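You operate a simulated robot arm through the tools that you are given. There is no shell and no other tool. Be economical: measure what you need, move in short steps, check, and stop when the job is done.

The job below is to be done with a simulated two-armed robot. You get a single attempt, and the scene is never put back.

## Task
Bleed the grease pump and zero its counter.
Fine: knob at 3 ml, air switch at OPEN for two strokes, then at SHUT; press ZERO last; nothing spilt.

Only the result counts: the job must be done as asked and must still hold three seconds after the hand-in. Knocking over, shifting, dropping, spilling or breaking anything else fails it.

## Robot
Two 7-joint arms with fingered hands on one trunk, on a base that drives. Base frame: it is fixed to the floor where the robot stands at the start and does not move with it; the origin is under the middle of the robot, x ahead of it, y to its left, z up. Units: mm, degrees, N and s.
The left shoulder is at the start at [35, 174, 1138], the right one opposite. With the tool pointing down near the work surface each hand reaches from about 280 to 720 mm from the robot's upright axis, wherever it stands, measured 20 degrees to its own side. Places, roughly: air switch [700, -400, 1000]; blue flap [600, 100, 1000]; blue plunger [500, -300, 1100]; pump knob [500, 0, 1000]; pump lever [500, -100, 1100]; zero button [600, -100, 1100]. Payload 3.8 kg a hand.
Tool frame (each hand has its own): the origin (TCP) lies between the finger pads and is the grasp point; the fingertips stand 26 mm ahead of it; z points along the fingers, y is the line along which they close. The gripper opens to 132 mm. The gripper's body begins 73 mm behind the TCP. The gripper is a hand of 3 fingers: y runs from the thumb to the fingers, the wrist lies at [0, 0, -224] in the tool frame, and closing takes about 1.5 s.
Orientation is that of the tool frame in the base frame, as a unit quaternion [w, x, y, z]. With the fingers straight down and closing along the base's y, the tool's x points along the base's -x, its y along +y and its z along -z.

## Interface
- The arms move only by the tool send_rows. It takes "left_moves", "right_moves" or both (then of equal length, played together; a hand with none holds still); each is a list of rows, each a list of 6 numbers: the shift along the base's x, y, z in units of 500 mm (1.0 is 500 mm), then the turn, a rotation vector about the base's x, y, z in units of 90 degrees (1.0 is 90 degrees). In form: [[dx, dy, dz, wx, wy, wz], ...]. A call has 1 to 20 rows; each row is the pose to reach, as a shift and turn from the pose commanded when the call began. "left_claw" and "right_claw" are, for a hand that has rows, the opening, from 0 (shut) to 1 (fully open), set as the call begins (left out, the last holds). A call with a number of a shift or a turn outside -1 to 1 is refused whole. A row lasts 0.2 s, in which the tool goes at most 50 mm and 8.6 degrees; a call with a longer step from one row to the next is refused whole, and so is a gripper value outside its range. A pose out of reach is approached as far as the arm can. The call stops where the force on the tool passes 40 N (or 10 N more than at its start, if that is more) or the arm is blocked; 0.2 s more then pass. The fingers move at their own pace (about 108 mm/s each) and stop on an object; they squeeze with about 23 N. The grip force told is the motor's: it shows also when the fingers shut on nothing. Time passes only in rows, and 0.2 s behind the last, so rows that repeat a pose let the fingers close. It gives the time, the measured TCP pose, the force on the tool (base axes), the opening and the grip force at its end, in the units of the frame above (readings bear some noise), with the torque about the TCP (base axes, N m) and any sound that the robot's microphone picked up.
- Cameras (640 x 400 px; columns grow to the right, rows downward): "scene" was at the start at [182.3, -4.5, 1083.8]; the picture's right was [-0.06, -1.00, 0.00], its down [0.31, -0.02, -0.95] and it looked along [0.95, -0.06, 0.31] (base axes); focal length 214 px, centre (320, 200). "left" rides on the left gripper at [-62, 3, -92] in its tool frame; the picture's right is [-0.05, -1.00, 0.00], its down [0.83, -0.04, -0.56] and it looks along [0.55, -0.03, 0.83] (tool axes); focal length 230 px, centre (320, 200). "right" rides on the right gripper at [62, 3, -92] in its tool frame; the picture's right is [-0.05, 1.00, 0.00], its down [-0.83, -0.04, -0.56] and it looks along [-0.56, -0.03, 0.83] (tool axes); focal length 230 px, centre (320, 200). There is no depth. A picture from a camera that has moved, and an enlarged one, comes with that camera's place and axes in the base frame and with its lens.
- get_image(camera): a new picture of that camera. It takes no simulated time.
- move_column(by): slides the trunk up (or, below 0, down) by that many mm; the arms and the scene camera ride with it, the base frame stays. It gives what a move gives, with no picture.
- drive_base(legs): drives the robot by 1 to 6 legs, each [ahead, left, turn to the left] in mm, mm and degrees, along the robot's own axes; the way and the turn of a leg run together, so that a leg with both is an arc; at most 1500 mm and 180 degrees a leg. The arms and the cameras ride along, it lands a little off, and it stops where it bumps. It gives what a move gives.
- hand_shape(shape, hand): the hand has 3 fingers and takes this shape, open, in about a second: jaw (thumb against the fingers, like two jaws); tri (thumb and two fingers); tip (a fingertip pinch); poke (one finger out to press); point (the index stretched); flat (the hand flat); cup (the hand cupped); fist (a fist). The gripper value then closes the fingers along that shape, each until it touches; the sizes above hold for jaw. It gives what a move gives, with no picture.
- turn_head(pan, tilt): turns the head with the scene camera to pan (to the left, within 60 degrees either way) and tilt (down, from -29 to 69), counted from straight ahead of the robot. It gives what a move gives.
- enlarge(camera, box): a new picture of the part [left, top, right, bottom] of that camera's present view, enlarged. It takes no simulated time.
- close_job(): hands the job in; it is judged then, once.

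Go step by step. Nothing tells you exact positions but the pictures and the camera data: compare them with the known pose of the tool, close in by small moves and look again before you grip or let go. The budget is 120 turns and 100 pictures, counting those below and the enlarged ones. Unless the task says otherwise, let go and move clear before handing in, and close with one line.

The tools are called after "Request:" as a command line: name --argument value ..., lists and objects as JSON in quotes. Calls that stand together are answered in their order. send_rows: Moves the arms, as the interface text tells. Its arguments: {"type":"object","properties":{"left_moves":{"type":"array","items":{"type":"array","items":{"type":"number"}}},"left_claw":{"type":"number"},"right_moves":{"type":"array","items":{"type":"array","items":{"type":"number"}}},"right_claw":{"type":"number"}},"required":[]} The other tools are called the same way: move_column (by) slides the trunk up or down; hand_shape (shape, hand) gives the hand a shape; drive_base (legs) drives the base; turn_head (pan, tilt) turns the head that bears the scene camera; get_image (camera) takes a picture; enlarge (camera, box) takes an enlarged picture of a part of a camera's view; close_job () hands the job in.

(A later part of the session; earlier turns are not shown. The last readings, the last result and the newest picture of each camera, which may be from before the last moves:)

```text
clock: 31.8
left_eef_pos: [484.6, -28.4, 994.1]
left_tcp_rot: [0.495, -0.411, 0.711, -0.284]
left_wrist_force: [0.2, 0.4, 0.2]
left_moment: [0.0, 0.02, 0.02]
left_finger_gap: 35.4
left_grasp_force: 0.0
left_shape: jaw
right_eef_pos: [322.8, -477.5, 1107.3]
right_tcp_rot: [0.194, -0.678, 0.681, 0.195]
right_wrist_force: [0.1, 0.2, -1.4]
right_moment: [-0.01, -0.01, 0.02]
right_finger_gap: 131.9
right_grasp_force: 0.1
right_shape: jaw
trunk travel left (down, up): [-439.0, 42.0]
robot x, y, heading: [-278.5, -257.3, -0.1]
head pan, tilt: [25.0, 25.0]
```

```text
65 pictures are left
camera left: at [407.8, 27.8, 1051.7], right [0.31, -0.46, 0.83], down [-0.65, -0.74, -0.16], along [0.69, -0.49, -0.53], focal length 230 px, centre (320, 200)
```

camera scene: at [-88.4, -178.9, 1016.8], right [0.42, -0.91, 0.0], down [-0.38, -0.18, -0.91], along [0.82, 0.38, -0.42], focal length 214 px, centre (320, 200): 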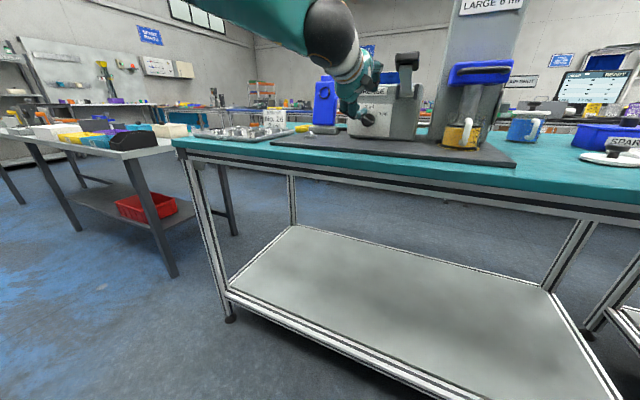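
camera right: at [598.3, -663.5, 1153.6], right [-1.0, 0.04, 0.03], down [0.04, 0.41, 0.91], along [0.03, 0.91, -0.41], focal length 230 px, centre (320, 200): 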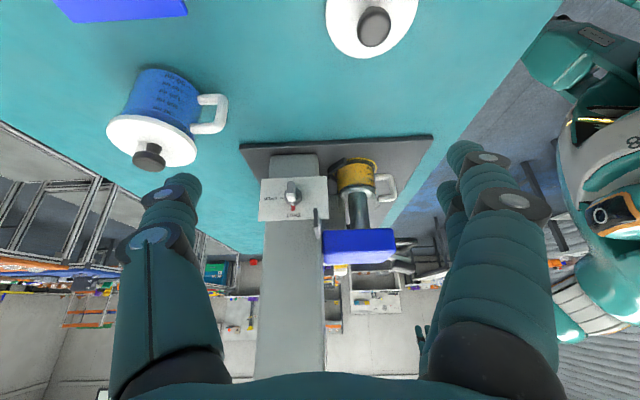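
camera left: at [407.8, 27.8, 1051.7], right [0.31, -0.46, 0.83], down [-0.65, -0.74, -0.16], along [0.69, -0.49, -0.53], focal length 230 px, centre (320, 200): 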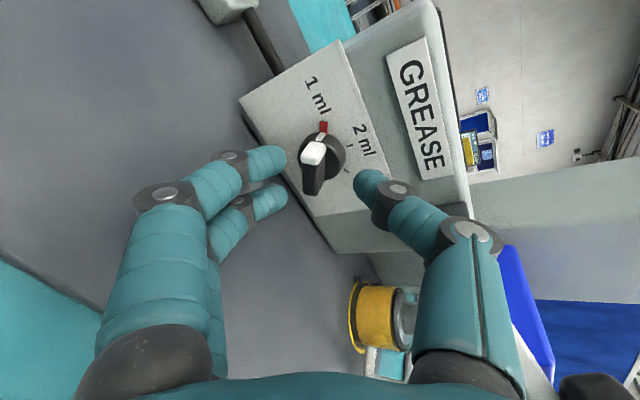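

Request:
send_rows --left_moves '[[0.025, -0.003, -0.015, 0, 0, 0], [0.05, -0.01, -0.03, 0, 0, 0], [0.071, -0.015, -0.042, 0, 0, 0], [0.071, -0.015, -0.042, 0, 0, 0]]'

Request:
get_image --camera "left"

```text
clock: 32.8
left_eef_pos: [519.1, -33.3, 973.2]
left_tcp_rot: [0.494, -0.412, 0.711, -0.284]
left_wrist_force: [-1.9, -0.6, 1.1]
left_moment: [0.0, -0.05, -0.02]
left_finger_gap: 35.6
left_grasp_force: 0.0
left_shape: jaw
right_eef_pos: [323.8, -477.0, 1107.6]
right_tcp_rot: [0.195, -0.678, 0.681, 0.195]
right_wrist_force: [0.5, 0.1, -0.5]
right_moment: [0.01, -0.06, 0.01]
right_finger_gap: 132.0
right_grasp_force: 0.0
right_shape: jaw
trunk travel left (down, up): [-439.0, 42.0]
robot x, y, heading: [-279.2, -257.8, -0.4]
head pan, tilt: [25.0, 25.0]
```

```text
64 pictures are left
camera left: at [443.3, 20.9, 1031.7], right [0.31, -0.46, 0.83], down [-0.65, -0.74, -0.16], along [0.69, -0.49, -0.53], focal length 230 px, centre (320, 200)
```

left: 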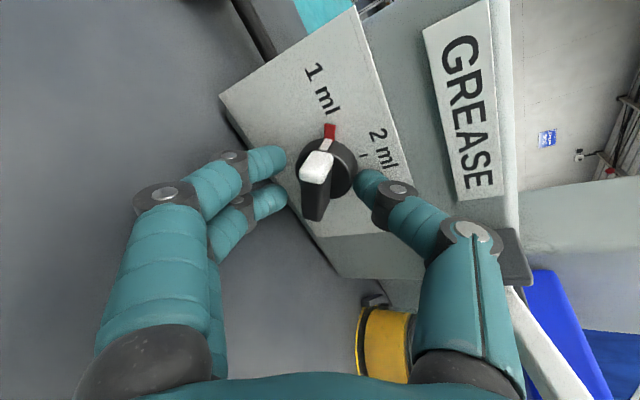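

The fingers straddle the bar at the right depth. I'll close the grip and look.

Request:
send_rows --left_moves '[[0, 0, 0, 0, 0, 0], [0, 0, 0, 0, 0, 0], [0, 0, 0, 0, 0, 0], [0, 0, 0, 0, 0, 0], [0, 0, 0, 0, 0, 0], [0, 0, 0, 0, 0, 0]]' --left_claw 0

Request:
get_image --camera "left"

```text
clock: 34.2
left_eef_pos: [519.9, -35.2, 972.5]
left_tcp_rot: [0.494, -0.411, 0.712, -0.284]
left_wrist_force: [1.3, 1.0, -0.4]
left_moment: [0.08, 0.01, -0.01]
left_finger_gap: 22.3
left_grasp_force: 23.0
left_shape: jaw
right_eef_pos: [324.1, -476.9, 1107.7]
right_tcp_rot: [0.196, -0.678, 0.681, 0.195]
right_wrist_force: [0.4, 0.1, 0.4]
right_moment: [0.02, 0.03, 0.01]
right_finger_gap: 131.6
right_grasp_force: 0.0
right_shape: jaw
trunk travel left (down, up): [-439.0, 42.0]
robot x, y, heading: [-278.8, -259.0, -0.4]
head pan, tilt: [25.0, 25.0]
```

```text
63 pictures are left
camera left: at [443.4, 21.2, 1031.3], right [0.31, -0.46, 0.83], down [-0.65, -0.74, -0.16], along [0.69, -0.49, -0.53], focal length 230 px, centre (320, 200)
```

left: 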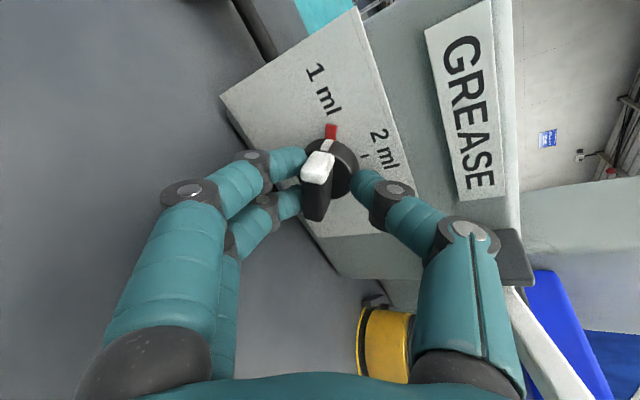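

Gripped firmly (22 mm, 23 N). Now the first 60° clockwise.

Request:
send_rows --left_moves '[[0, 0, 0, 0.078, 0, -0.028], [0, 0, 0, 0.157, 0, -0.057], [0, 0, 0, 0.235, 0, -0.085], [0, 0, 0, 0.314, 0, -0.114], [0, 0, 0, 0.392, 0, -0.142], [0, 0, 0, 0.47, 0, -0.17], [0, 0, 0, 0.549, 0, -0.199], [0, 0, 0, 0.627, 0, -0.227]]'

Request:
get_image --camera "left"

```text
clock: 36.0
left_eef_pos: [520.0, -27.6, 973.6]
left_tcp_rot: [0.571, 0.001, 0.821, 0.003]
left_wrist_force: [-15.4, -7.9, -9.4]
left_moment: [0.0, 0.21, -0.5]
left_finger_gap: 19.6
left_grasp_force: 22.9
left_shape: jaw
left hand out of reach, approached as far as the arm can: row 6, 7, 8
right_eef_pos: [322.4, -479.0, 1107.9]
right_tcp_rot: [0.195, -0.678, 0.682, 0.194]
right_wrist_force: [0.5, 0.2, -0.3]
right_moment: [-0.02, 0.02, 0.01]
right_finger_gap: 132.0
right_grasp_force: 0.1
right_shape: jaw
trunk travel left (down, up): [-439.0, 42.0]
robot x, y, heading: [-277.4, -260.6, -0.3]
head pan, tilt: [25.0, 25.0]
```

```text
62 pictures are left
camera left: at [454.7, -24.0, 1064.0], right [0.02, -1.0, 0.04], down [-0.81, -0.04, -0.58], along [0.59, -0.02, -0.81], focal length 230 px, centre (320, 200)
```

left: 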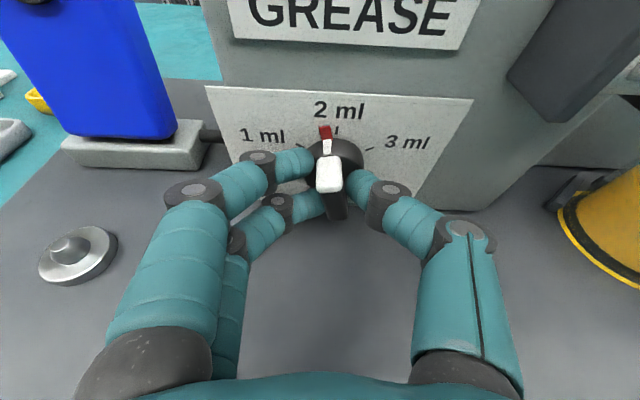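

The knob turned to about 2 ml. Continue clockwise another ~70°.

Request:
send_rows --left_moves '[[-0.003, -0.003, 0, 0.078, 0, -0.028], [-0.005, -0.006, 0, 0.157, 0, -0.057], [-0.005, -0.01, 0, 0.235, 0, -0.085], [-0.005, -0.012, 0, 0.314, 0, -0.114], [-0.005, -0.014, 0, 0.392, 0, -0.142], [-0.005, -0.014, 0, 0.47, 0, -0.17], [-0.005, -0.014, 0, 0.549, 0, -0.199], [-0.005, -0.014, 0, 0.627, 0, -0.227], [-0.005, -0.014, 0, 0.7, 0, -0.254]]'

Request:
get_image --camera "left"

```text
clock: 38.0
left_eef_pos: [514.7, 13.5, 976.0]
left_tcp_rot: [0.479, 0.451, 0.682, 0.321]
left_wrist_force: [0.1, -0.5, 0.4]
left_moment: [0.03, 0.03, 0.03]
left_finger_gap: 11.7
left_grasp_force: 22.6
left_shape: jaw
left hand out of reach, approached as far as the arm can: row 2, 3, 4, 5, 6, 7, 8, 9
right_eef_pos: [323.4, -477.8, 1106.8]
right_tcp_rot: [0.195, -0.678, 0.682, 0.194]
right_wrist_force: [-0.6, 0.5, 0.9]
right_moment: [-0.01, -0.04, -0.03]
right_finger_gap: 131.8
right_grasp_force: 0.0
right_shape: jaw
trunk travel left (down, up): [-439.0, 42.0]
robot x, y, heading: [-278.6, -259.3, -0.4]
head pan, tilt: [25.0, 25.0]
```

```text
61 pictures are left
camera left: at [437.2, -41.2, 1032.0], right [-0.3, -0.43, -0.85], down [-0.65, 0.75, -0.15], along [0.7, 0.5, -0.51], focal length 230 px, centre (320, 200)
```

left: 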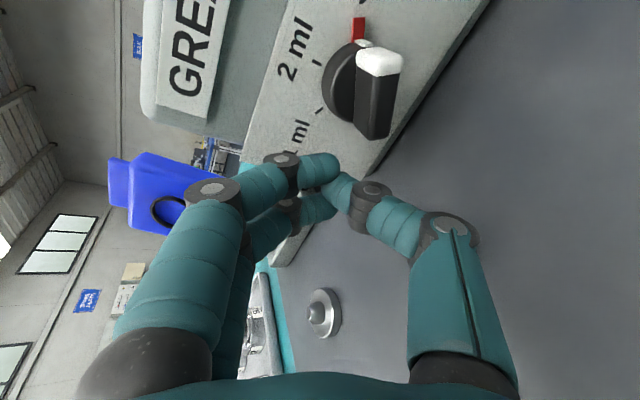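

The fingers slipped off sideways but the pointer seems to be at 3 ml. I'll back the hand off and check.

Request:
send_rows --left_moves '[[-0.06, 0.02, 0.03, 0, 0, 0], [-0.12, 0.04, 0.06, 0, 0, 0], [-0.18, 0.06, 0.1, 0, 0, 0], [-0.22, 0.1, 0.15, 0, 0, 0], [-0.24, 0.15, 0.22, 0, 0, 0]]'

Request:
turn_head --pan 10 --tilt 5

Request:
get_image --camera "scene"

```text
clock: 39.2
left_eef_pos: [391.5, 87.3, 1087.5]
left_tcp_rot: [0.48, 0.451, 0.681, 0.32]
left_wrist_force: [0.2, 0.2, -0.3]
left_moment: [-0.02, 0.0, 0.02]
left_finger_gap: 11.9
left_grasp_force: 23.0
left_shape: jaw
right_eef_pos: [322.7, -476.7, 1108.1]
right_tcp_rot: [0.197, -0.678, 0.682, 0.194]
right_wrist_force: [-0.2, -1.2, -0.3]
right_moment: [0.0, -0.01, -0.01]
right_finger_gap: 131.8
right_grasp_force: 0.0
right_shape: jaw
trunk travel left (down, up): [-439.0, 42.0]
robot x, y, heading: [-276.8, -258.0, -0.2]
head pan, tilt: [25.0, 25.0]
```

```text
clock: 40.0
left_eef_pos: [392.6, 87.5, 1085.8]
left_tcp_rot: [0.48, 0.45, 0.681, 0.32]
left_wrist_force: [0.9, 0.3, -0.1]
left_moment: [0.0, -0.01, 0.0]
left_finger_gap: 11.9
left_grasp_force: 23.0
left_shape: jaw
right_eef_pos: [323.1, -478.2, 1108.5]
right_tcp_rot: [0.195, -0.679, 0.681, 0.195]
right_wrist_force: [0.5, -0.1, 0.4]
right_moment: [0.02, 0.0, 0.02]
right_finger_gap: 131.8
right_grasp_force: 0.0
right_shape: jaw
trunk travel left (down, up): [-439.0, 42.0]
robot x, y, heading: [-278.4, -259.4, -0.1]
head pan, tilt: [10.0, 5.0]
```

```text
60 pictures are left
camera scene: at [-82.0, -243.0, 1049.1], right [0.17, -0.99, 0.0], down [-0.09, -0.01, -1.0], along [0.98, 0.17, -0.09], focal length 214 px, centre (320, 200)
```

scene: 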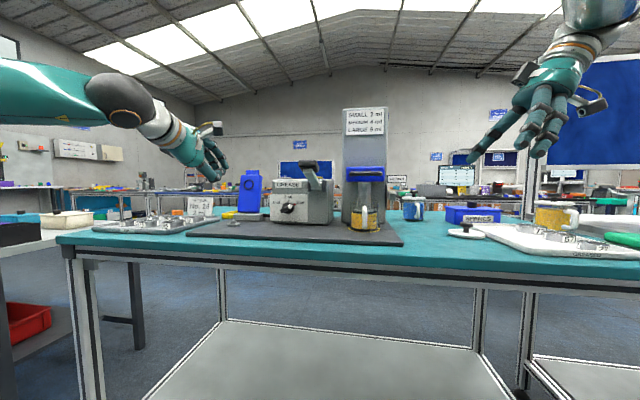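

Request:
enlarge --camera "scene" --box '[260, 180, 340, 230]'

```text
8.00 times, centred on (300, 205) of scene
camera zoom: at [-82.0, -243.0, 1049.1], right [0.17, -0.99, 0.0], down [-0.09, -0.01, -1.0], along [0.98, 0.17, -0.09], focal length 1716 px, centre (480, 160)
```

zoom: 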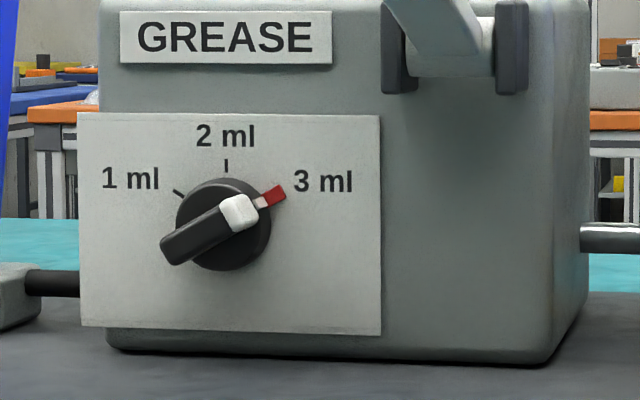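

The knob is at 3 ml. Now for the air switch: I'll raise the left hand clear and drive back to the earlier spot so the right hand is beside the column.

Request:
send_rows --left_moves '[[-0.03, 0.03, 0.08, 0, 0, 0], [-0.06, 0.06, 0.16, 0, 0, 0], [-0.1, 0.08, 0.24, 0, 0, 0], [-0.14, 0.08, 0.32, 0, 0, 0], [-0.18, 0.08, 0.38, 0, 0, 0]]'

Request:
drive_base --legs '[[0, -110, 0], [240, 0, 0]]'

Request:
get_image --camera "right"

```text
clock: 41.2
left_eef_pos: [307.2, 130.3, 1276.7]
left_tcp_rot: [0.48, 0.45, 0.681, 0.322]
left_wrist_force: [0.6, -0.7, -0.9]
left_moment: [-0.01, -0.02, 0.03]
left_finger_gap: 11.7
left_grasp_force: 23.0
left_shape: jaw
right_eef_pos: [322.4, -477.4, 1108.2]
right_tcp_rot: [0.195, -0.678, 0.682, 0.194]
right_wrist_force: [-0.8, -0.2, -0.8]
right_moment: [0.0, -0.03, 0.0]
right_finger_gap: 132.0
right_grasp_force: 0.2
right_shape: jaw
trunk travel left (down, up): [-439.0, 42.0]
robot x, y, heading: [-275.5, -261.1, -0.2]
head pan, tilt: [10.0, 5.0]
```

```text
clock: 44.2
left_eef_pos: [547.0, 22.5, 1276.1]
left_tcp_rot: [0.48, 0.449, 0.681, 0.322]
left_wrist_force: [0.2, 0.5, -0.3]
left_moment: [-0.01, 0.0, 0.01]
left_finger_gap: 11.7
left_grasp_force: 23.0
left_shape: jaw
right_eef_pos: [564.2, -586.2, 1107.8]
right_tcp_rot: [0.195, -0.679, 0.681, 0.195]
right_wrist_force: [-0.2, -0.6, 0.7]
right_moment: [-0.07, -0.02, -0.01]
right_finger_gap: 132.0
right_grasp_force: 0.1
right_shape: jaw
trunk travel left (down, up): [-439.0, 42.0]
robot x, y, heading: [-37.3, -373.5, -0.3]
head pan, tilt: [10.0, 5.0]
```

```text
58 pictures are left
camera right: at [560.1, -687.2, 1153.2], right [-1.0, 0.05, 0.03], down [0.04, 0.41, 0.91], along [0.03, 0.91, -0.41], focal length 230 px, centre (320, 200)
```

right: 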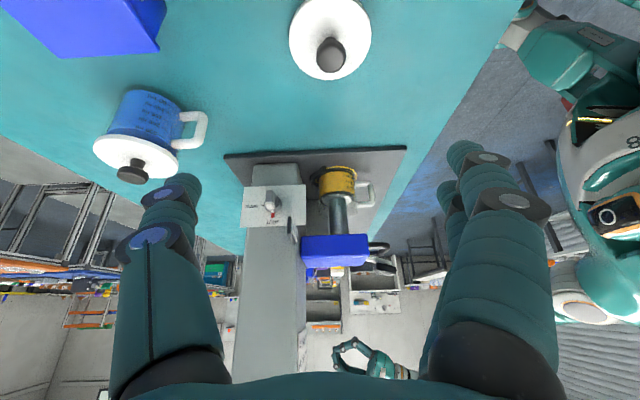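

The knob is around [645,-365,1015]. The hand's camera is on the wrong side for a horizontal approach, so I'll first turn the right hand over (tool down, thumb inward) in free space.

Request:
send_rows --right_moves '[[0, 0, 0.01, -0.023, -0.023, 0.081], [-0.01, 0, 0.02, -0.0465, -0.0465, 0.162], [-0.02, 0, 0.03, -0.07, -0.07, 0.243], [-0.03, 0, 0.04, -0.093, -0.093, 0.324], [-0.04, 0, 0.05, -0.116, -0.116, 0.405], [-0.05, 0, 0.06, -0.14, -0.14, 0.486], [-0.06, 0, 0.07, -0.163, -0.163, 0.567], [-0.07, 0, 0.08, -0.186, -0.186, 0.648], [-0.08, 0, 0.08, -0.209, -0.209, 0.729], [-0.09, 0, 0.08, -0.2325, -0.2325, 0.81], [-0.1, 0, 0.08, -0.256, -0.256, 0.891], [-0.1, 0, 0.08, -0.279, -0.279, 0.972]]'

```text
clock: 46.8
left_eef_pos: [546.1, 21.7, 1275.3]
left_tcp_rot: [0.48, 0.45, 0.681, 0.321]
left_wrist_force: [0.4, -0.4, -0.2]
left_moment: [-0.02, -0.02, -0.01]
left_finger_gap: 11.8
left_grasp_force: 23.5
left_shape: jaw
right_eef_pos: [513.3, -586.0, 1147.6]
right_tcp_rot: [0.0, 1.0, 0.0, 0.001]
right_wrist_force: [0.0, 0.1, -0.1]
right_moment: [-0.05, -0.03, -0.02]
right_finger_gap: 131.7
right_grasp_force: 0.0
right_shape: jaw
trunk travel left (down, up): [-439.0, 42.0]
robot x, y, heading: [-36.4, -367.1, -0.2]
head pan, tilt: [10.0, 5.0]
```

Request:
send_rows --right_moves '[[0.005, 0.01, -0.005, 0.043, -0.0615, 0.043], [0.015, 0.02, -0.01, 0.086, -0.123, 0.086], [0.025, 0.03, -0.02, 0.129, -0.185, 0.129], [0.04, 0.045, -0.03, 0.173, -0.246, 0.173], [0.05, 0.06, -0.04, 0.216, -0.308, 0.216], [0.065, 0.075, -0.055, 0.259, -0.369, 0.259], [0.08, 0.09, -0.07, 0.302, -0.431, 0.302], [0.095, 0.105, -0.085, 0.345, -0.4925, 0.345], [0.11, 0.12, -0.1, 0.388, -0.554, 0.388], [0.125, 0.135, -0.115, 0.431, -0.616, 0.431], [0.14, 0.15, -0.13, 0.474, -0.677, 0.474], [0.15, 0.17, -0.145, 0.518, -0.739, 0.518], [0.16, 0.19, -0.16, 0.561, -0.8, 0.561], [0.174, 0.212, -0.176, 0.604, -0.862, 0.604], [0.174, 0.212, -0.176, 0.604, -0.862, 0.604]]' --right_claw 0.4

Request:
get_image --camera "right"

Request:
get_image --camera "scene"

```text
clock: 50.0
left_eef_pos: [546.3, 21.0, 1275.5]
left_tcp_rot: [0.48, 0.449, 0.682, 0.321]
left_wrist_force: [-0.3, 0.4, -0.1]
left_moment: [-0.02, 0.03, 0.02]
left_finger_gap: 11.8
left_grasp_force: 22.6
left_shape: jaw
right_eef_pos: [631.9, -484.1, 1213.9]
right_tcp_rot: [-0.422, 0.636, 0.382, 0.521]
right_wrist_force: [0.4, 0.1, 0.4]
right_moment: [-0.01, 0.03, 0.03]
right_finger_gap: 53.6
right_grasp_force: 0.0
right_shape: jaw
right hand out of reach, approached as far as the arm can: row 9, 10, 11, 12, 13, 14, 15
trunk travel left (down, up): [-439.0, 42.0]
robot x, y, heading: [-33.7, -370.4, -0.1]
head pan, tilt: [10.0, 5.0]
```

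```text
57 pictures are left
camera right: at [612.1, -567.9, 1283.6], right [0.92, -0.35, -0.19], down [-0.37, -0.54, -0.76], along [0.17, 0.76, -0.63], focal length 230 px, centre (320, 200)
```

right: 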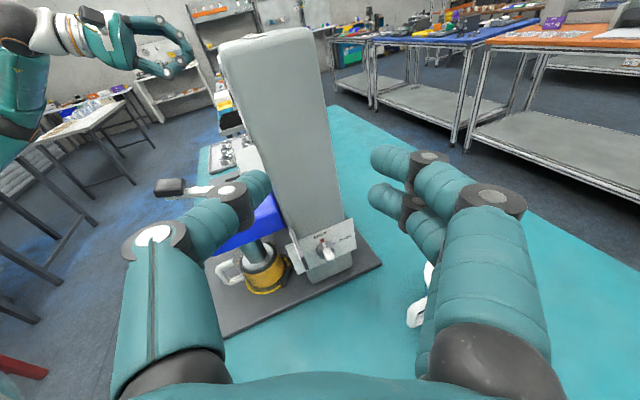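

```text
56 pictures are left
camera scene: at [157.3, -352.5, 1049.1], right [0.17, -0.99, 0.0], down [-0.09, -0.02, -1.0], along [0.98, 0.17, -0.09], focal length 214 px, centre (320, 200)
```

scene: 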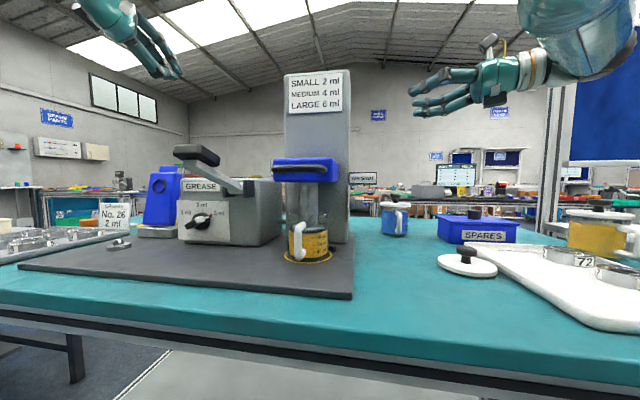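

The arm can't bend its wrist that far left from here. I'll retract the right hand, then re-stand the robot further right and turned 45° left, so that pointing at the column's side is natural.

Request:
send_rows --right_moves '[[-0.08, -0.01, 0.02, 0, 0, 0], [-0.16, -0.02, 0.04, 0, 0, 0], [-0.24, -0.03, 0.06, 0, 0, 0], [-0.32, -0.04, 0.08, 0, 0, 0], [-0.38, -0.04, 0.1, 0, 0, 0]]'

Request:
turn_head --pan -50 --tilt 15

Request:
get_image --camera "scene"

```text
clock: 51.2
left_eef_pos: [546.2, 22.4, 1275.9]
left_tcp_rot: [0.48, 0.449, 0.682, 0.321]
left_wrist_force: [-0.8, 0.6, -0.6]
left_moment: [0.01, 0.0, 0.03]
left_finger_gap: 11.9
left_grasp_force: 22.9
left_shape: jaw
right_eef_pos: [566.3, -439.9, 1324.3]
right_tcp_rot: [-0.421, 0.636, 0.382, 0.522]
right_wrist_force: [0.1, -0.1, 0.3]
right_moment: [0.01, -0.02, -0.02]
right_finger_gap: 53.2
right_grasp_force: 0.0
right_shape: jaw
right hand out of reach, approached as far as the arm can: row 1, 2, 3, 4, 5
trunk travel left (down, up): [-439.0, 42.0]
robot x, y, heading: [-37.0, -370.9, -0.2]
head pan, tilt: [10.0, 5.0]
```

```text
clock: 52.5
left_eef_pos: [546.5, 21.8, 1275.4]
left_tcp_rot: [0.479, 0.45, 0.681, 0.321]
left_wrist_force: [-0.7, 0.8, 0.2]
left_moment: [-0.02, 0.01, 0.0]
left_finger_gap: 11.8
left_grasp_force: 22.7
left_shape: jaw
right_eef_pos: [566.8, -440.8, 1324.4]
right_tcp_rot: [-0.422, 0.636, 0.382, 0.521]
right_wrist_force: [-0.3, 0.1, 0.8]
right_moment: [0.04, -0.05, -0.02]
right_finger_gap: 53.1
right_grasp_force: 0.1
right_shape: jaw
trunk travel left (down, up): [-439.0, 42.0]
robot x, y, heading: [-39.4, -369.5, -0.2]
head pan, tilt: [-50.0, 15.0]
```

```text
55 pictures are left
camera scene: at [126.6, -440.2, 1033.0], right [-0.77, -0.64, 0.0], down [-0.17, 0.2, -0.97], along [0.62, -0.74, -0.26], focal length 214 px, centre (320, 200)
```

scene: 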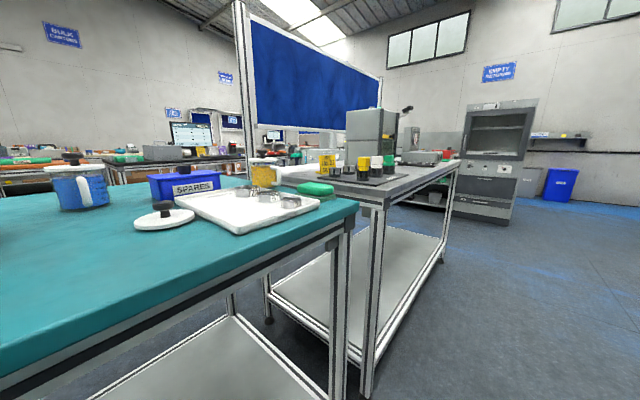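

The aisle to the right is clear. I'll drive right 430, ahead 80, and turn left 45°.

Request:
drive_base --legs '[[0, -430, 0], [80, 0, 0], [0, 0, 45]]'

Request:
turn_head --pan -5 --tilt 10

Request:
get_image --camera "scene"

```text
clock: 59.5
left_eef_pos: [173.8, -105.2, 1276.0]
left_tcp_rot: [0.318, 0.15, 0.803, 0.482]
left_wrist_force: [1.0, 0.2, -0.2]
left_moment: [-0.03, -0.01, 0.01]
left_finger_gap: 11.6
left_grasp_force: 23.2
left_shape: jaw
right_eef_pos: [516.6, -412.6, 1324.5]
right_tcp_rot: [-0.591, 0.439, 0.598, 0.317]
right_wrist_force: [0.3, 0.4, -0.7]
right_moment: [0.03, -0.03, -0.02]
right_finger_gap: 53.3
right_grasp_force: 0.1
right_shape: jaw
trunk travel left (down, up): [-439.0, 42.0]
robot x, y, heading: [41.3, -795.6, 45.5]
head pan, tilt: [-50.0, 15.0]
```

```text
clock: 60.6
left_eef_pos: [174.3, -105.2, 1274.3]
left_tcp_rot: [0.316, 0.15, 0.803, 0.483]
left_wrist_force: [0.0, 0.3, -0.4]
left_moment: [0.0, -0.01, -0.01]
left_finger_gap: 11.7
left_grasp_force: 23.4
left_shape: jaw
right_eef_pos: [516.7, -413.4, 1325.3]
right_tcp_rot: [-0.591, 0.438, 0.599, 0.317]
right_wrist_force: [0.6, 0.5, 1.2]
right_moment: [-0.02, 0.01, 0.0]
right_finger_gap: 53.3
right_grasp_force: 0.1
right_shape: jaw
trunk travel left (down, up): [-439.0, 42.0]
robot x, y, heading: [45.1, -794.9, 45.5]
head pan, tilt: [-5.0, 10.0]
```

```text
54 pictures are left
camera scene: at [187.1, -659.8, 1041.1], right [0.65, -0.76, 0.0], down [-0.13, -0.11, -0.98], along [0.75, 0.64, -0.17], focal length 214 px, centre (320, 200)
```

scene: 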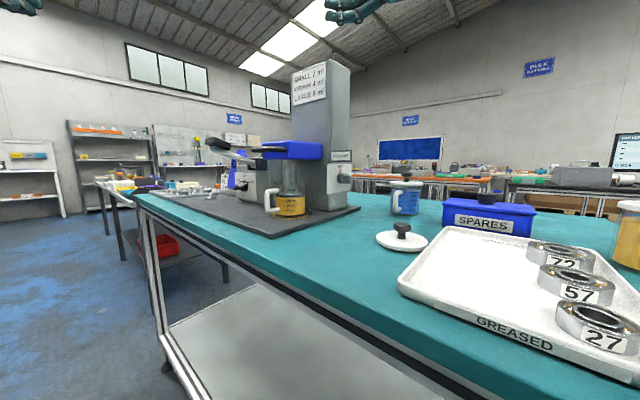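

Request:
enlarge --camera "scene" --box '[300, 130, 440, 230]'

```text
4.00 times, centred on (370, 180) of scene
camera zoom: at [187.1, -659.8, 1041.1], right [0.65, -0.76, 0.0], down [-0.13, -0.11, -0.98], along [0.75, 0.64, -0.17], focal length 858 px, centre (120, 280)
```

zoom: 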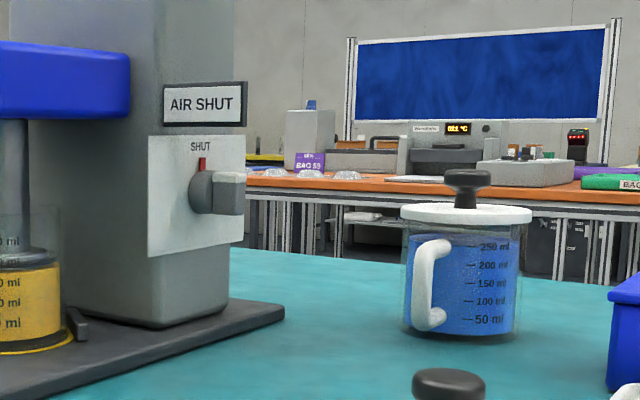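

The view is clear: switch axis ≈[653,·,1003], bar front at y≈-356, SHUT up. I'll bring the right hand to a pre-grasp 100 mm back, pointing mostly +y.

Request:
send_rows --right_moves '[[0.01, -0.02, -0.02, 0.006, -0.008, -0.042], [0.02, -0.04, -0.05, 0.012, -0.016, -0.085], [0.03, -0.06, -0.1, 0.018, -0.024, -0.127], [0.045, -0.08, -0.16, 0.024, -0.032, -0.169], [0.06, -0.092, -0.22, 0.03, -0.04, -0.212], [0.08, -0.092, -0.28, 0.036, -0.048, -0.254], [0.1, -0.092, -0.34, 0.042, -0.055, -0.296], [0.12, -0.092, -0.4, 0.048, -0.063, -0.339], [0.14, -0.092, -0.46, 0.054, -0.071, -0.381], [0.16, -0.092, -0.52, 0.06, -0.079, -0.423], [0.18, -0.092, -0.58, 0.066, -0.087, -0.466], [0.192, -0.092, -0.644, 0.072, -0.095, -0.508], [0.192, -0.092, -0.644, 0.072, -0.095, -0.508]]' --right_claw 0.35

Request:
get_image --camera "right"

Request:
get_image --camera "scene"

```text
clock: 63.4
left_eef_pos: [172.5, -105.5, 1276.0]
left_tcp_rot: [0.317, 0.15, 0.802, 0.482]
left_wrist_force: [0.3, -0.8, 0.0]
left_moment: [-0.03, 0.0, 0.0]
left_finger_gap: 11.8
left_grasp_force: 23.1
left_shape: jaw
right_eef_pos: [627.1, -426.1, 1184.7]
right_tcp_rot: [-0.371, 0.636, 0.415, 0.534]
right_wrist_force: [0.1, -0.8, 0.5]
right_moment: [-0.02, 0.0, -0.03]
right_finger_gap: 46.7
right_grasp_force: 0.0
right_shape: jaw
right hand out of reach, approached as far as the arm can: row 1, 2, 3, 4, 5, 6, 7, 8, 9, 10, 11, 12, 13
trunk travel left (down, up): [-439.0, 42.0]
robot x, y, heading: [44.3, -792.1, 45.2]
head pan, tilt: [-5.0, 10.0]
```

```text
52 pictures are left
camera right: at [601.2, -502.3, 1258.9], right [0.92, -0.39, -0.08], down [-0.32, -0.6, -0.73], along [0.24, 0.7, -0.68], focal length 230 px, centre (320, 200)
```

right: 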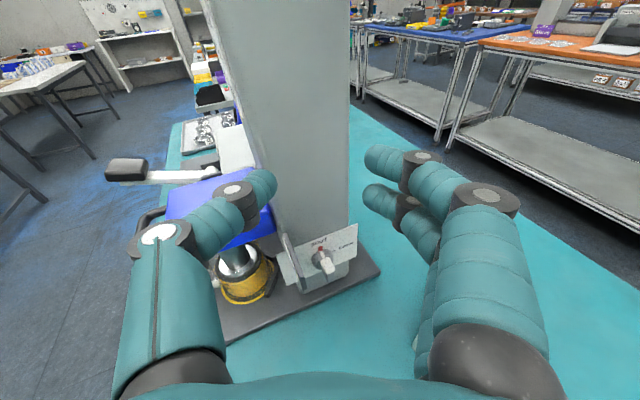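

```text
51 pictures are left
camera scene: at [187.0, -659.9, 1041.2], right [0.65, -0.76, 0.0], down [-0.13, -0.11, -0.98], along [0.75, 0.64, -0.17], focal length 214 px, centre (320, 200)
```

scene: 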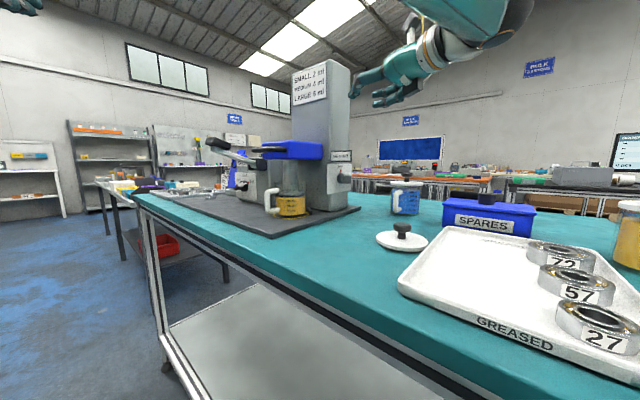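

Still blocked by wrist limits while high up. The left arm managed this kind of pose when lower and straight ahead, so I'll go back to tool-down, re-stand the base at heading ~65°, descend and then pitch up.

Request:
send_rows --right_moves '[[-0.01, -0.02, 0, -0.076, 0.031, 0], [-0.02, -0.04, 0, -0.152, 0.061, 0], [-0.03, -0.06, 0, -0.227, 0.092, 0], [-0.045, -0.08, 0, -0.303, 0.123, 0], [-0.06, -0.1, 0, -0.379, 0.154, 0], [-0.075, -0.12, 0, -0.455, 0.184, 0], [-0.09, -0.14, 0, -0.531, 0.215, 0], [-0.105, -0.15, 0, -0.607, 0.246, 0], [-0.12, -0.16, 0, -0.682, 0.277, 0], [-0.13, -0.17, 0, -0.758, 0.307, 0], [-0.13, -0.18, 0, -0.834, 0.338, 0]]'

Request:
drive_base --legs '[[-28, -78, 20]]'

Request:
get_image --camera "scene"

```text
clock: 65.8
left_eef_pos: [174.4, -105.1, 1275.1]
left_tcp_rot: [0.318, 0.151, 0.802, 0.482]
left_wrist_force: [0.0, -0.4, -0.2]
left_moment: [0.0, 0.0, 0.01]
left_finger_gap: 11.9
left_grasp_force: 23.4
left_shape: jaw
right_eef_pos: [560.7, -515.2, 1182.6]
right_tcp_rot: [0.0, 0.837, 0.547, 0.0]
right_wrist_force: [0.2, -1.2, -0.7]
right_moment: [0.01, 0.0, -0.03]
right_finger_gap: 46.8
right_grasp_force: 0.0
right_shape: jaw
trunk travel left (down, up): [-439.0, 42.0]
robot x, y, heading: [45.3, -793.1, 45.4]
head pan, tilt: [-5.0, 10.0]
```

```text
clock: 67.3
left_eef_pos: [-21.4, -167.1, 1275.8]
left_tcp_rot: [0.23, 0.01, 0.817, 0.529]
left_wrist_force: [0.2, -0.5, 0.0]
left_moment: [0.03, 0.0, -0.03]
left_finger_gap: 11.6
left_grasp_force: 22.9
left_shape: jaw
right_eef_pos: [485.0, -421.7, 1183.0]
right_tcp_rot: [0.0, 0.732, 0.682, 0.001]
right_wrist_force: [-0.3, -0.2, -0.7]
right_moment: [0.02, 0.01, 0.01]
right_finger_gap: 46.6
right_grasp_force: 0.2
right_shape: jaw
trunk travel left (down, up): [-439.0, 42.0]
robot x, y, heading: [88.9, -860.4, 65.0]
head pan, tilt: [-5.0, 10.0]
```

```text
50 pictures are left
camera scene: at [180.7, -685.2, 1041.1], right [0.87, -0.5, 0.0], down [-0.09, -0.15, -0.98], along [0.49, 0.85, -0.17], focal length 214 px, centre (320, 200)
```

scene: 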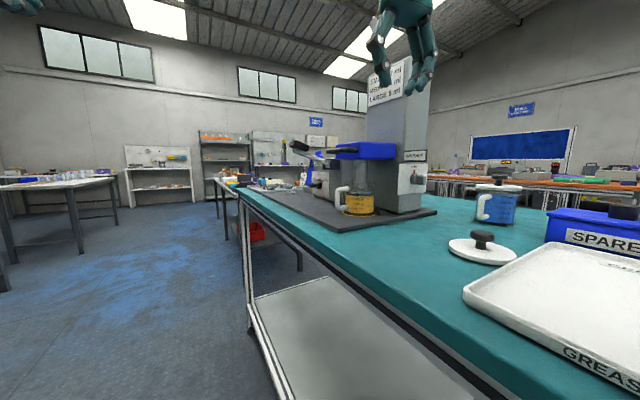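

Request:
send_rows --right_moves '[[0.022, -0.02, -0.036, 0.061, -0.013, -0.021], [0.045, -0.039, -0.071, 0.122, -0.026, -0.042], [0.068, -0.058, -0.107, 0.184, -0.039, -0.063], [0.09, -0.078, -0.143, 0.245, -0.052, -0.084], [0.112, -0.097, -0.179, 0.306, -0.066, -0.105], [0.135, -0.117, -0.215, 0.367, -0.079, -0.126], [0.158, -0.136, -0.25, 0.429, -0.092, -0.147], [0.18, -0.156, -0.286, 0.49, -0.105, -0.168]]'

Request:
send_rows --right_moves '[[0.005, 0, -0.01, 0.067, -0.024, 0], [0.01, 0, -0.02, 0.134, -0.049, 0], [0.015, 0, -0.03, 0.201, -0.073, 0], [0.02, 0, -0.04, 0.269, -0.097, 0], [0.025, 0, -0.05, 0.336, -0.121, 0], [0.03, 0, -0.06, 0.403, -0.146, 0], [0.035, 0, -0.07, 0.47, -0.17, 0]]'

Request:
get_image --camera "right"

Request:
get_image --camera "scene"

```text
clock: 69.1
left_eef_pos: [-21.4, -168.4, 1273.4]
left_tcp_rot: [0.23, 0.01, 0.817, 0.529]
left_wrist_force: [0.3, 0.1, 0.2]
left_moment: [-0.04, -0.05, 0.01]
left_finger_gap: 11.6
left_grasp_force: 22.6
left_shape: jaw
right_eef_pos: [574.5, -500.5, 1041.7]
right_tcp_rot: [-0.219, 0.756, 0.53, 0.316]
right_wrist_force: [-0.5, 0.2, -0.4]
right_moment: [-0.04, -0.01, -0.01]
right_finger_gap: 46.5
right_grasp_force: 0.1
right_shape: jaw
trunk travel left (down, up): [-439.0, 42.0]
robot x, y, heading: [91.3, -858.8, 65.3]
head pan, tilt: [-5.0, 10.0]
```

```text
clock: 70.7
left_eef_pos: [-22.1, -167.7, 1275.2]
left_tcp_rot: [0.23, 0.01, 0.816, 0.53]
left_wrist_force: [0.4, 0.5, 0.3]
left_moment: [0.0, 0.02, 0.0]
left_finger_gap: 11.5
left_grasp_force: 22.8
left_shape: jaw
right_eef_pos: [583.2, -487.5, 1191.8]
right_tcp_rot: [-0.381, 0.619, 0.418, 0.545]
right_wrist_force: [-0.3, -0.2, 0.0]
right_moment: [-0.01, -0.02, 0.0]
right_finger_gap: 46.4
right_grasp_force: 0.1
right_shape: jaw
right hand out of reach, approached as far as the arm can: row 3, 4, 5, 6, 7
trunk travel left (down, up): [-439.0, 42.0]
robot x, y, heading: [88.8, -857.0, 65.3]
head pan, tilt: [-5.0, 10.0]
```

```text
49 pictures are left
camera right: at [556.9, -566.8, 1263.4], right [0.93, -0.36, -0.07], down [-0.28, -0.58, -0.76], along [0.24, 0.72, -0.65], focal length 230 px, centre (320, 200)
```

right: 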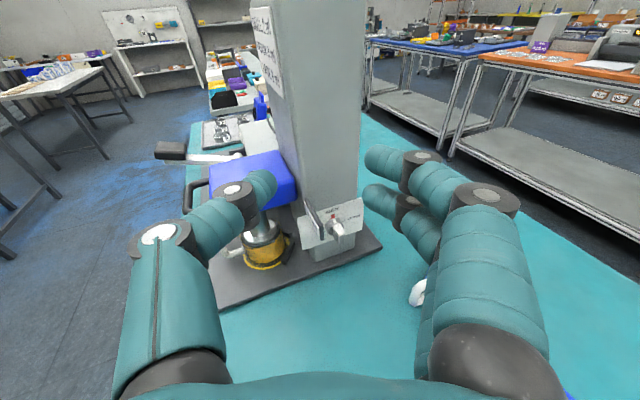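

```text
48 pictures are left
camera scene: at [180.2, -685.5, 1041.4], right [0.87, -0.5, 0.0], down [-0.09, -0.15, -0.98], along [0.49, 0.85, -0.17], focal length 214 px, centre (320, 200)
```

scene: 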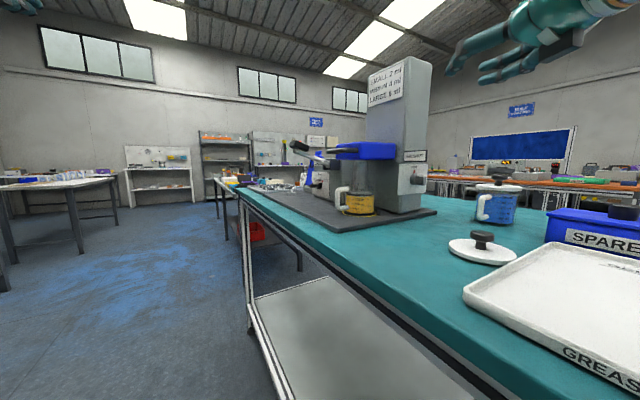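

The wrist-pitch limit comes from the elbow being high; lowering the trunk carries the hand down in the same pose. I'll lower it 170 mm.

Request:
move_column --by -170

Request:
get_image --camera "right"

Request:
get_image --camera "scene"

```text
clock: 72.6
left_eef_pos: [-20.3, -167.2, 1105.8]
left_tcp_rot: [0.23, 0.009, 0.816, 0.531]
left_wrist_force: [0.5, 0.7, 0.9]
left_moment: [0.0, 0.0, -0.02]
left_finger_gap: 11.8
left_grasp_force: 23.2
left_shape: jaw
right_eef_pos: [592.0, -477.3, 987.4]
right_tcp_rot: [-0.366, 0.641, 0.432, 0.518]
right_wrist_force: [-0.6, -0.1, 0.0]
right_moment: [0.01, 0.0, -0.01]
right_finger_gap: 46.7
right_grasp_force: 0.2
right_shape: jaw
trunk travel left (down, up): [-269.0, 212.0]
robot x, y, heading: [91.2, -860.2, 65.4]
head pan, tilt: [-5.0, 10.0]
```

```text
47 pictures are left
camera right: at [567.4, -551.3, 1064.9], right [0.93, -0.37, -0.07], down [-0.31, -0.64, -0.71], along [0.21, 0.68, -0.7], focal length 230 px, centre (320, 200)
```

right: 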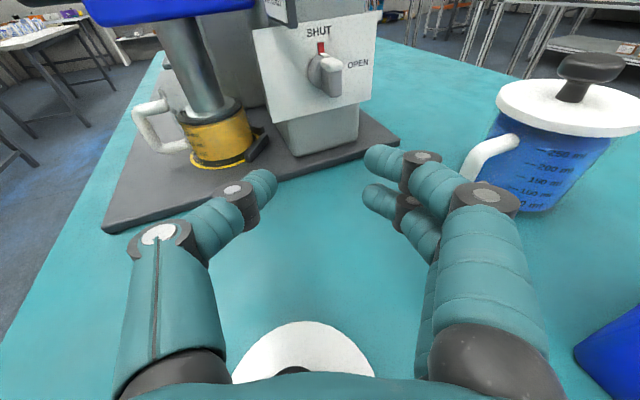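

```text
46 pictures are left
camera scene: at [172.1, -703.8, 854.1], right [0.87, -0.5, 0.0], down [-0.09, -0.15, -0.98], along [0.49, 0.85, -0.17], focal length 214 px, centre (320, 200)
```

scene: 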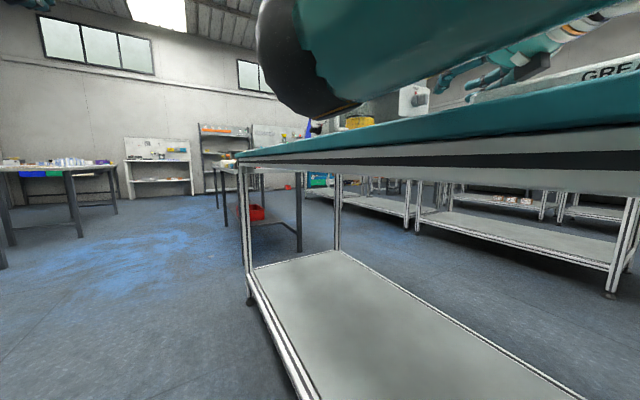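

The hand is now at knob height, nearly horizontal, roll right. I'll narrow the opening and approach to ~35 mm short of the bar, then check.

Request:
send_rows --right_moves '[[0.02, 0.03, 0.02, 0, 0, 0], [0.04, 0.08, 0.04, 0, 0, 0], [0.06, 0.12, 0.05, 0, 0, 0], [0.074, 0.149, 0.053, 0, 0, 0], [0.074, 0.149, 0.053, 0, 0, 0]]' --right_claw 0.28

Request:
get_image --camera "right"

```text
clock: 73.8
left_eef_pos: [-20.5, -167.3, 1106.1]
left_tcp_rot: [0.23, 0.01, 0.817, 0.529]
left_wrist_force: [-0.1, -0.4, 0.5]
left_moment: [0.01, 0.01, 0.0]
left_finger_gap: 11.8
left_grasp_force: 22.9
left_shape: jaw
right_eef_pos: [626.7, -404.0, 1012.9]
right_tcp_rot: [-0.365, 0.641, 0.431, 0.519]
right_wrist_force: [0.3, 0.2, -0.1]
right_moment: [-0.06, 0.03, 0.01]
right_finger_gap: 37.5
right_grasp_force: 0.0
right_shape: jaw
trunk travel left (down, up): [-269.0, 212.0]
robot x, y, heading: [88.3, -861.3, 65.2]
head pan, tilt: [-5.0, 10.0]
```

```text
45 pictures are left
camera right: at [603.2, -477.5, 1090.4], right [0.93, -0.37, -0.07], down [-0.31, -0.64, -0.71], along [0.21, 0.68, -0.71], focal length 230 px, centre (320, 200)
```

right: 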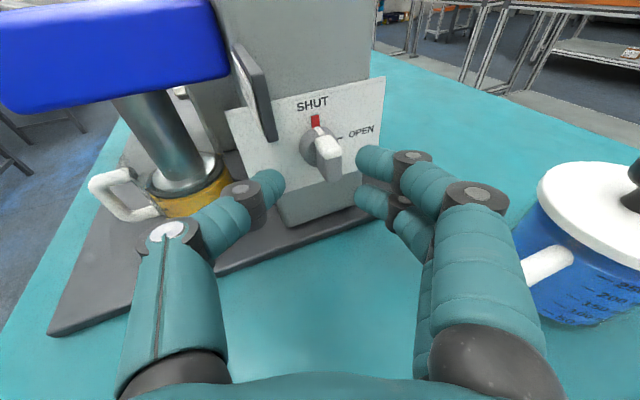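

Request:
send_rows --right_moves '[[0.015, 0.03, -0.007, 0, 0, 0], [0.026, 0.053, -0.012, 0, 0, 0], [0.034, 0.069, -0.016, 0, 0, 0], [0.034, 0.069, -0.016, 0, 0, 0]]'

Request:
get_image --camera "right"

```text
clock: 74.8
left_eef_pos: [-21.0, -169.6, 1106.3]
left_tcp_rot: [0.23, 0.01, 0.816, 0.53]
left_wrist_force: [-0.4, 0.4, 0.4]
left_moment: [0.02, 0.0, -0.02]
left_finger_gap: 11.8
left_grasp_force: 23.3
left_shape: jaw
right_eef_pos: [645.2, -369.1, 1006.2]
right_tcp_rot: [-0.365, 0.642, 0.431, 0.519]
right_wrist_force: [-4.3, -12.1, -1.5]
right_moment: [-0.04, -0.02, 0.35]
right_finger_gap: 37.2
right_grasp_force: 0.0
right_shape: jaw
trunk travel left (down, up): [-269.0, 212.0]
robot x, y, heading: [92.7, -861.5, 65.2]
head pan, tilt: [-5.0, 10.0]
```

```text
44 pictures are left
camera right: at [621.1, -443.8, 1083.9], right [0.93, -0.37, -0.07], down [-0.31, -0.64, -0.71], along [0.22, 0.68, -0.7], focal length 230 px, centre (320, 200)
```

right: 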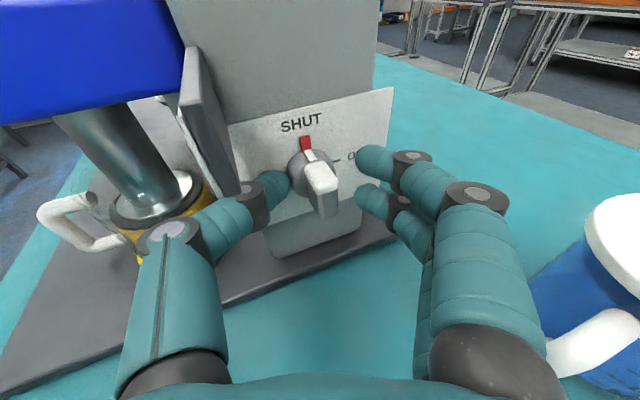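

The thumb just touches the plate (12 N). I'll back off a few mm and close on the bar.

Request:
send_rows --right_moves '[[-0.002, -0.01, 0.001, 0, 0, 0], [-0.002, -0.01, 0.001, 0, 0, 0], [-0.002, -0.01, 0.001, 0, 0, 0], [-0.002, -0.01, 0.001, 0, 0, 0], [-0.002, -0.01, 0.001, 0, 0, 0], [-0.002, -0.01, 0.001, 0, 0, 0]]' --right_claw 0

Request:
get_image --camera "right"

```text
clock: 76.2
left_eef_pos: [-20.1, -167.3, 1105.9]
left_tcp_rot: [0.23, 0.011, 0.817, 0.529]
left_wrist_force: [-0.4, 0.1, 0.5]
left_moment: [0.03, 0.0, -0.03]
left_finger_gap: 11.7
left_grasp_force: 22.7
left_shape: jaw
right_eef_pos: [644.2, -373.2, 1005.7]
right_tcp_rot: [-0.365, 0.641, 0.431, 0.519]
right_wrist_force: [6.6, 8.5, 4.9]
right_moment: [0.11, 0.01, 0.05]
right_finger_gap: 14.7
right_grasp_force: 22.9
right_shape: jaw
trunk travel left (down, up): [-269.0, 212.0]
robot x, y, heading: [91.3, -862.5, 65.0]
head pan, tilt: [-5.0, 10.0]
```

```text
43 pictures are left
camera right: at [620.7, -446.1, 1083.9], right [0.93, -0.37, -0.07], down [-0.31, -0.64, -0.71], along [0.21, 0.68, -0.7], focal length 230 px, centre (320, 200)
```

right: 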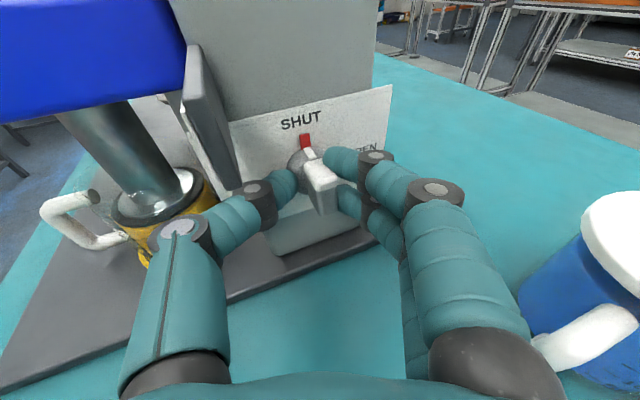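

Gripped (14.7 mm, 23 N). I'll turn it 45° clockwise toward OPEN about the knob axis, then check.

Request:
send_rows --right_moves '[[0.002, 0, 0.001, 0, 0.083, 0], [0.003, 0, 0.003, 0, 0.167, 0], [0.005, 0, 0.004, 0, 0.25, 0], [0.007, 0, 0.006, 0, 0.333, 0], [0.009, 0, 0.006, 0, 0.417, 0], [0.011, 0, 0.006, 0, 0.5, 0]]'

Request:
get_image --camera "right"

```text
clock: 77.1
left_eef_pos: [-28.1, -170.1, 1107.7]
left_tcp_rot: [0.231, 0.008, 0.815, 0.532]
left_wrist_force: [0.3, 0.3, -0.1]
left_moment: [0.02, 0.06, 0.01]
left_finger_gap: 11.9
left_grasp_force: 23.4
left_shape: jaw
right_eef_pos: [639.8, -370.9, 1013.6]
right_tcp_rot: [-0.451, 0.739, 0.336, 0.37]
right_wrist_force: [31.3, -0.6, -10.5]
right_moment: [-0.13, -0.28, -0.45]
right_finger_gap: 8.6
right_grasp_force: 22.7
right_shape: jaw
trunk travel left (down, up): [-269.0, 212.0]
robot x, y, heading: [90.0, -861.9, 65.3]
head pan, tilt: [-5.0, 10.0]
stopped in row 4 (right hand): the force on the tool passed its limit at 45 N (the readings are from after the stop); the commanded pose is now the measured one
```

```text
42 pictures are left
camera right: at [650.4, -447.0, 1093.9], right [0.8, -0.38, -0.46], down [-0.59, -0.63, -0.51], along [-0.1, 0.68, -0.73], focal length 230 px, centre (320, 200)
```

right: 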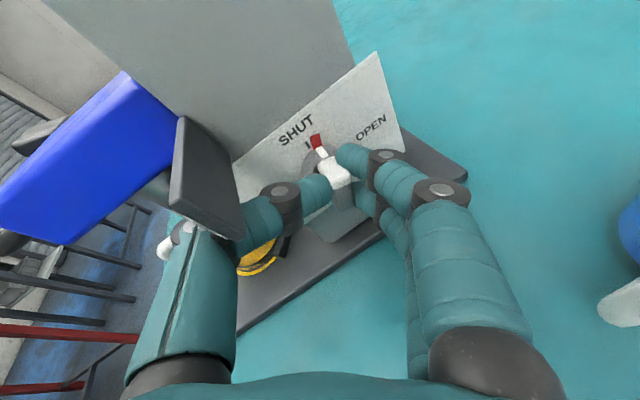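

The thumb ran against the AIR sign plate, with the switch only part way. I'll ease back, open, withdraw, and then finish by pushing the bar over with closed fingertips instead.

Request:
send_rows --right_moves '[[0.003, 0, -0.003, 0, -0.07, 0], [0.006, 0, -0.006, 0, -0.14, 0]]'

Request:
send_rows --right_moves '[[-0.002, -0.008, 0.001, 0, 0, 0], [-0.01, -0.035, 0.006, 0, 0, 0], [-0.02, -0.07, 0.012, 0, 0, 0], [-0.03, -0.1, 0.018, 0, 0, 0]]' --right_claw 0.16

Request:
get_image --camera "right"

```text
clock: 77.7
left_eef_pos: [-23.6, -172.1, 1107.2]
left_tcp_rot: [0.232, 0.01, 0.815, 0.53]
left_wrist_force: [-0.4, -0.4, -0.2]
left_moment: [-0.01, -0.01, 0.0]
left_finger_gap: 11.5
left_grasp_force: 23.3
left_shape: jaw
right_eef_pos: [646.7, -375.7, 1021.0]
right_tcp_rot: [-0.417, 0.686, 0.38, 0.458]
right_wrist_force: [18.2, 4.4, 25.9]
right_moment: [0.47, -0.44, -0.2]
right_finger_gap: 7.4
right_grasp_force: 23.2
right_shape: jaw
trunk travel left (down, up): [-269.0, 212.0]
robot x, y, heading: [90.7, -861.0, 65.1]
head pan, tilt: [-5.0, 10.0]
```

```text
clock: 78.7
left_eef_pos: [-38.5, -165.5, 1103.5]
left_tcp_rot: [0.233, 0.005, 0.816, 0.529]
left_wrist_force: [-0.3, 0.5, 0.1]
left_moment: [-0.01, -0.01, -0.03]
left_finger_gap: 11.6
left_grasp_force: 22.7
left_shape: jaw
right_eef_pos: [613.6, -414.1, 1023.8]
right_tcp_rot: [-0.415, 0.689, 0.391, 0.446]
right_wrist_force: [0.3, -0.2, -0.2]
right_moment: [-0.02, -0.02, 0.01]
right_finger_gap: 20.9
right_grasp_force: 0.0
right_shape: jaw
trunk travel left (down, up): [-269.0, 212.0]
robot x, y, heading: [85.1, -862.7, 65.7]
head pan, tilt: [-5.0, 10.0]
```

```text
41 pictures are left
camera right: at [607.9, -489.0, 1104.2], right [0.89, -0.36, -0.27], down [-0.45, -0.64, -0.63], along [0.05, 0.68, -0.73], focal length 230 px, centre (320, 200)
```

right: 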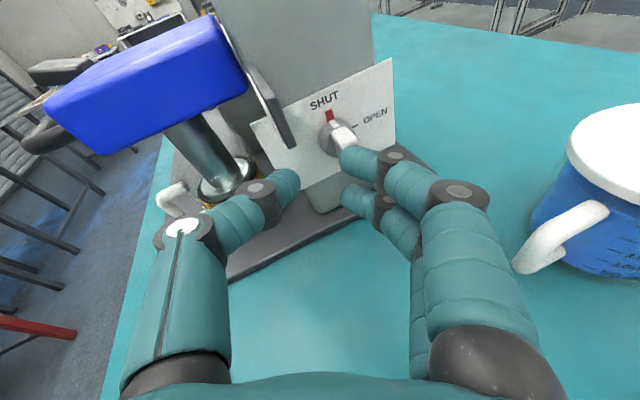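

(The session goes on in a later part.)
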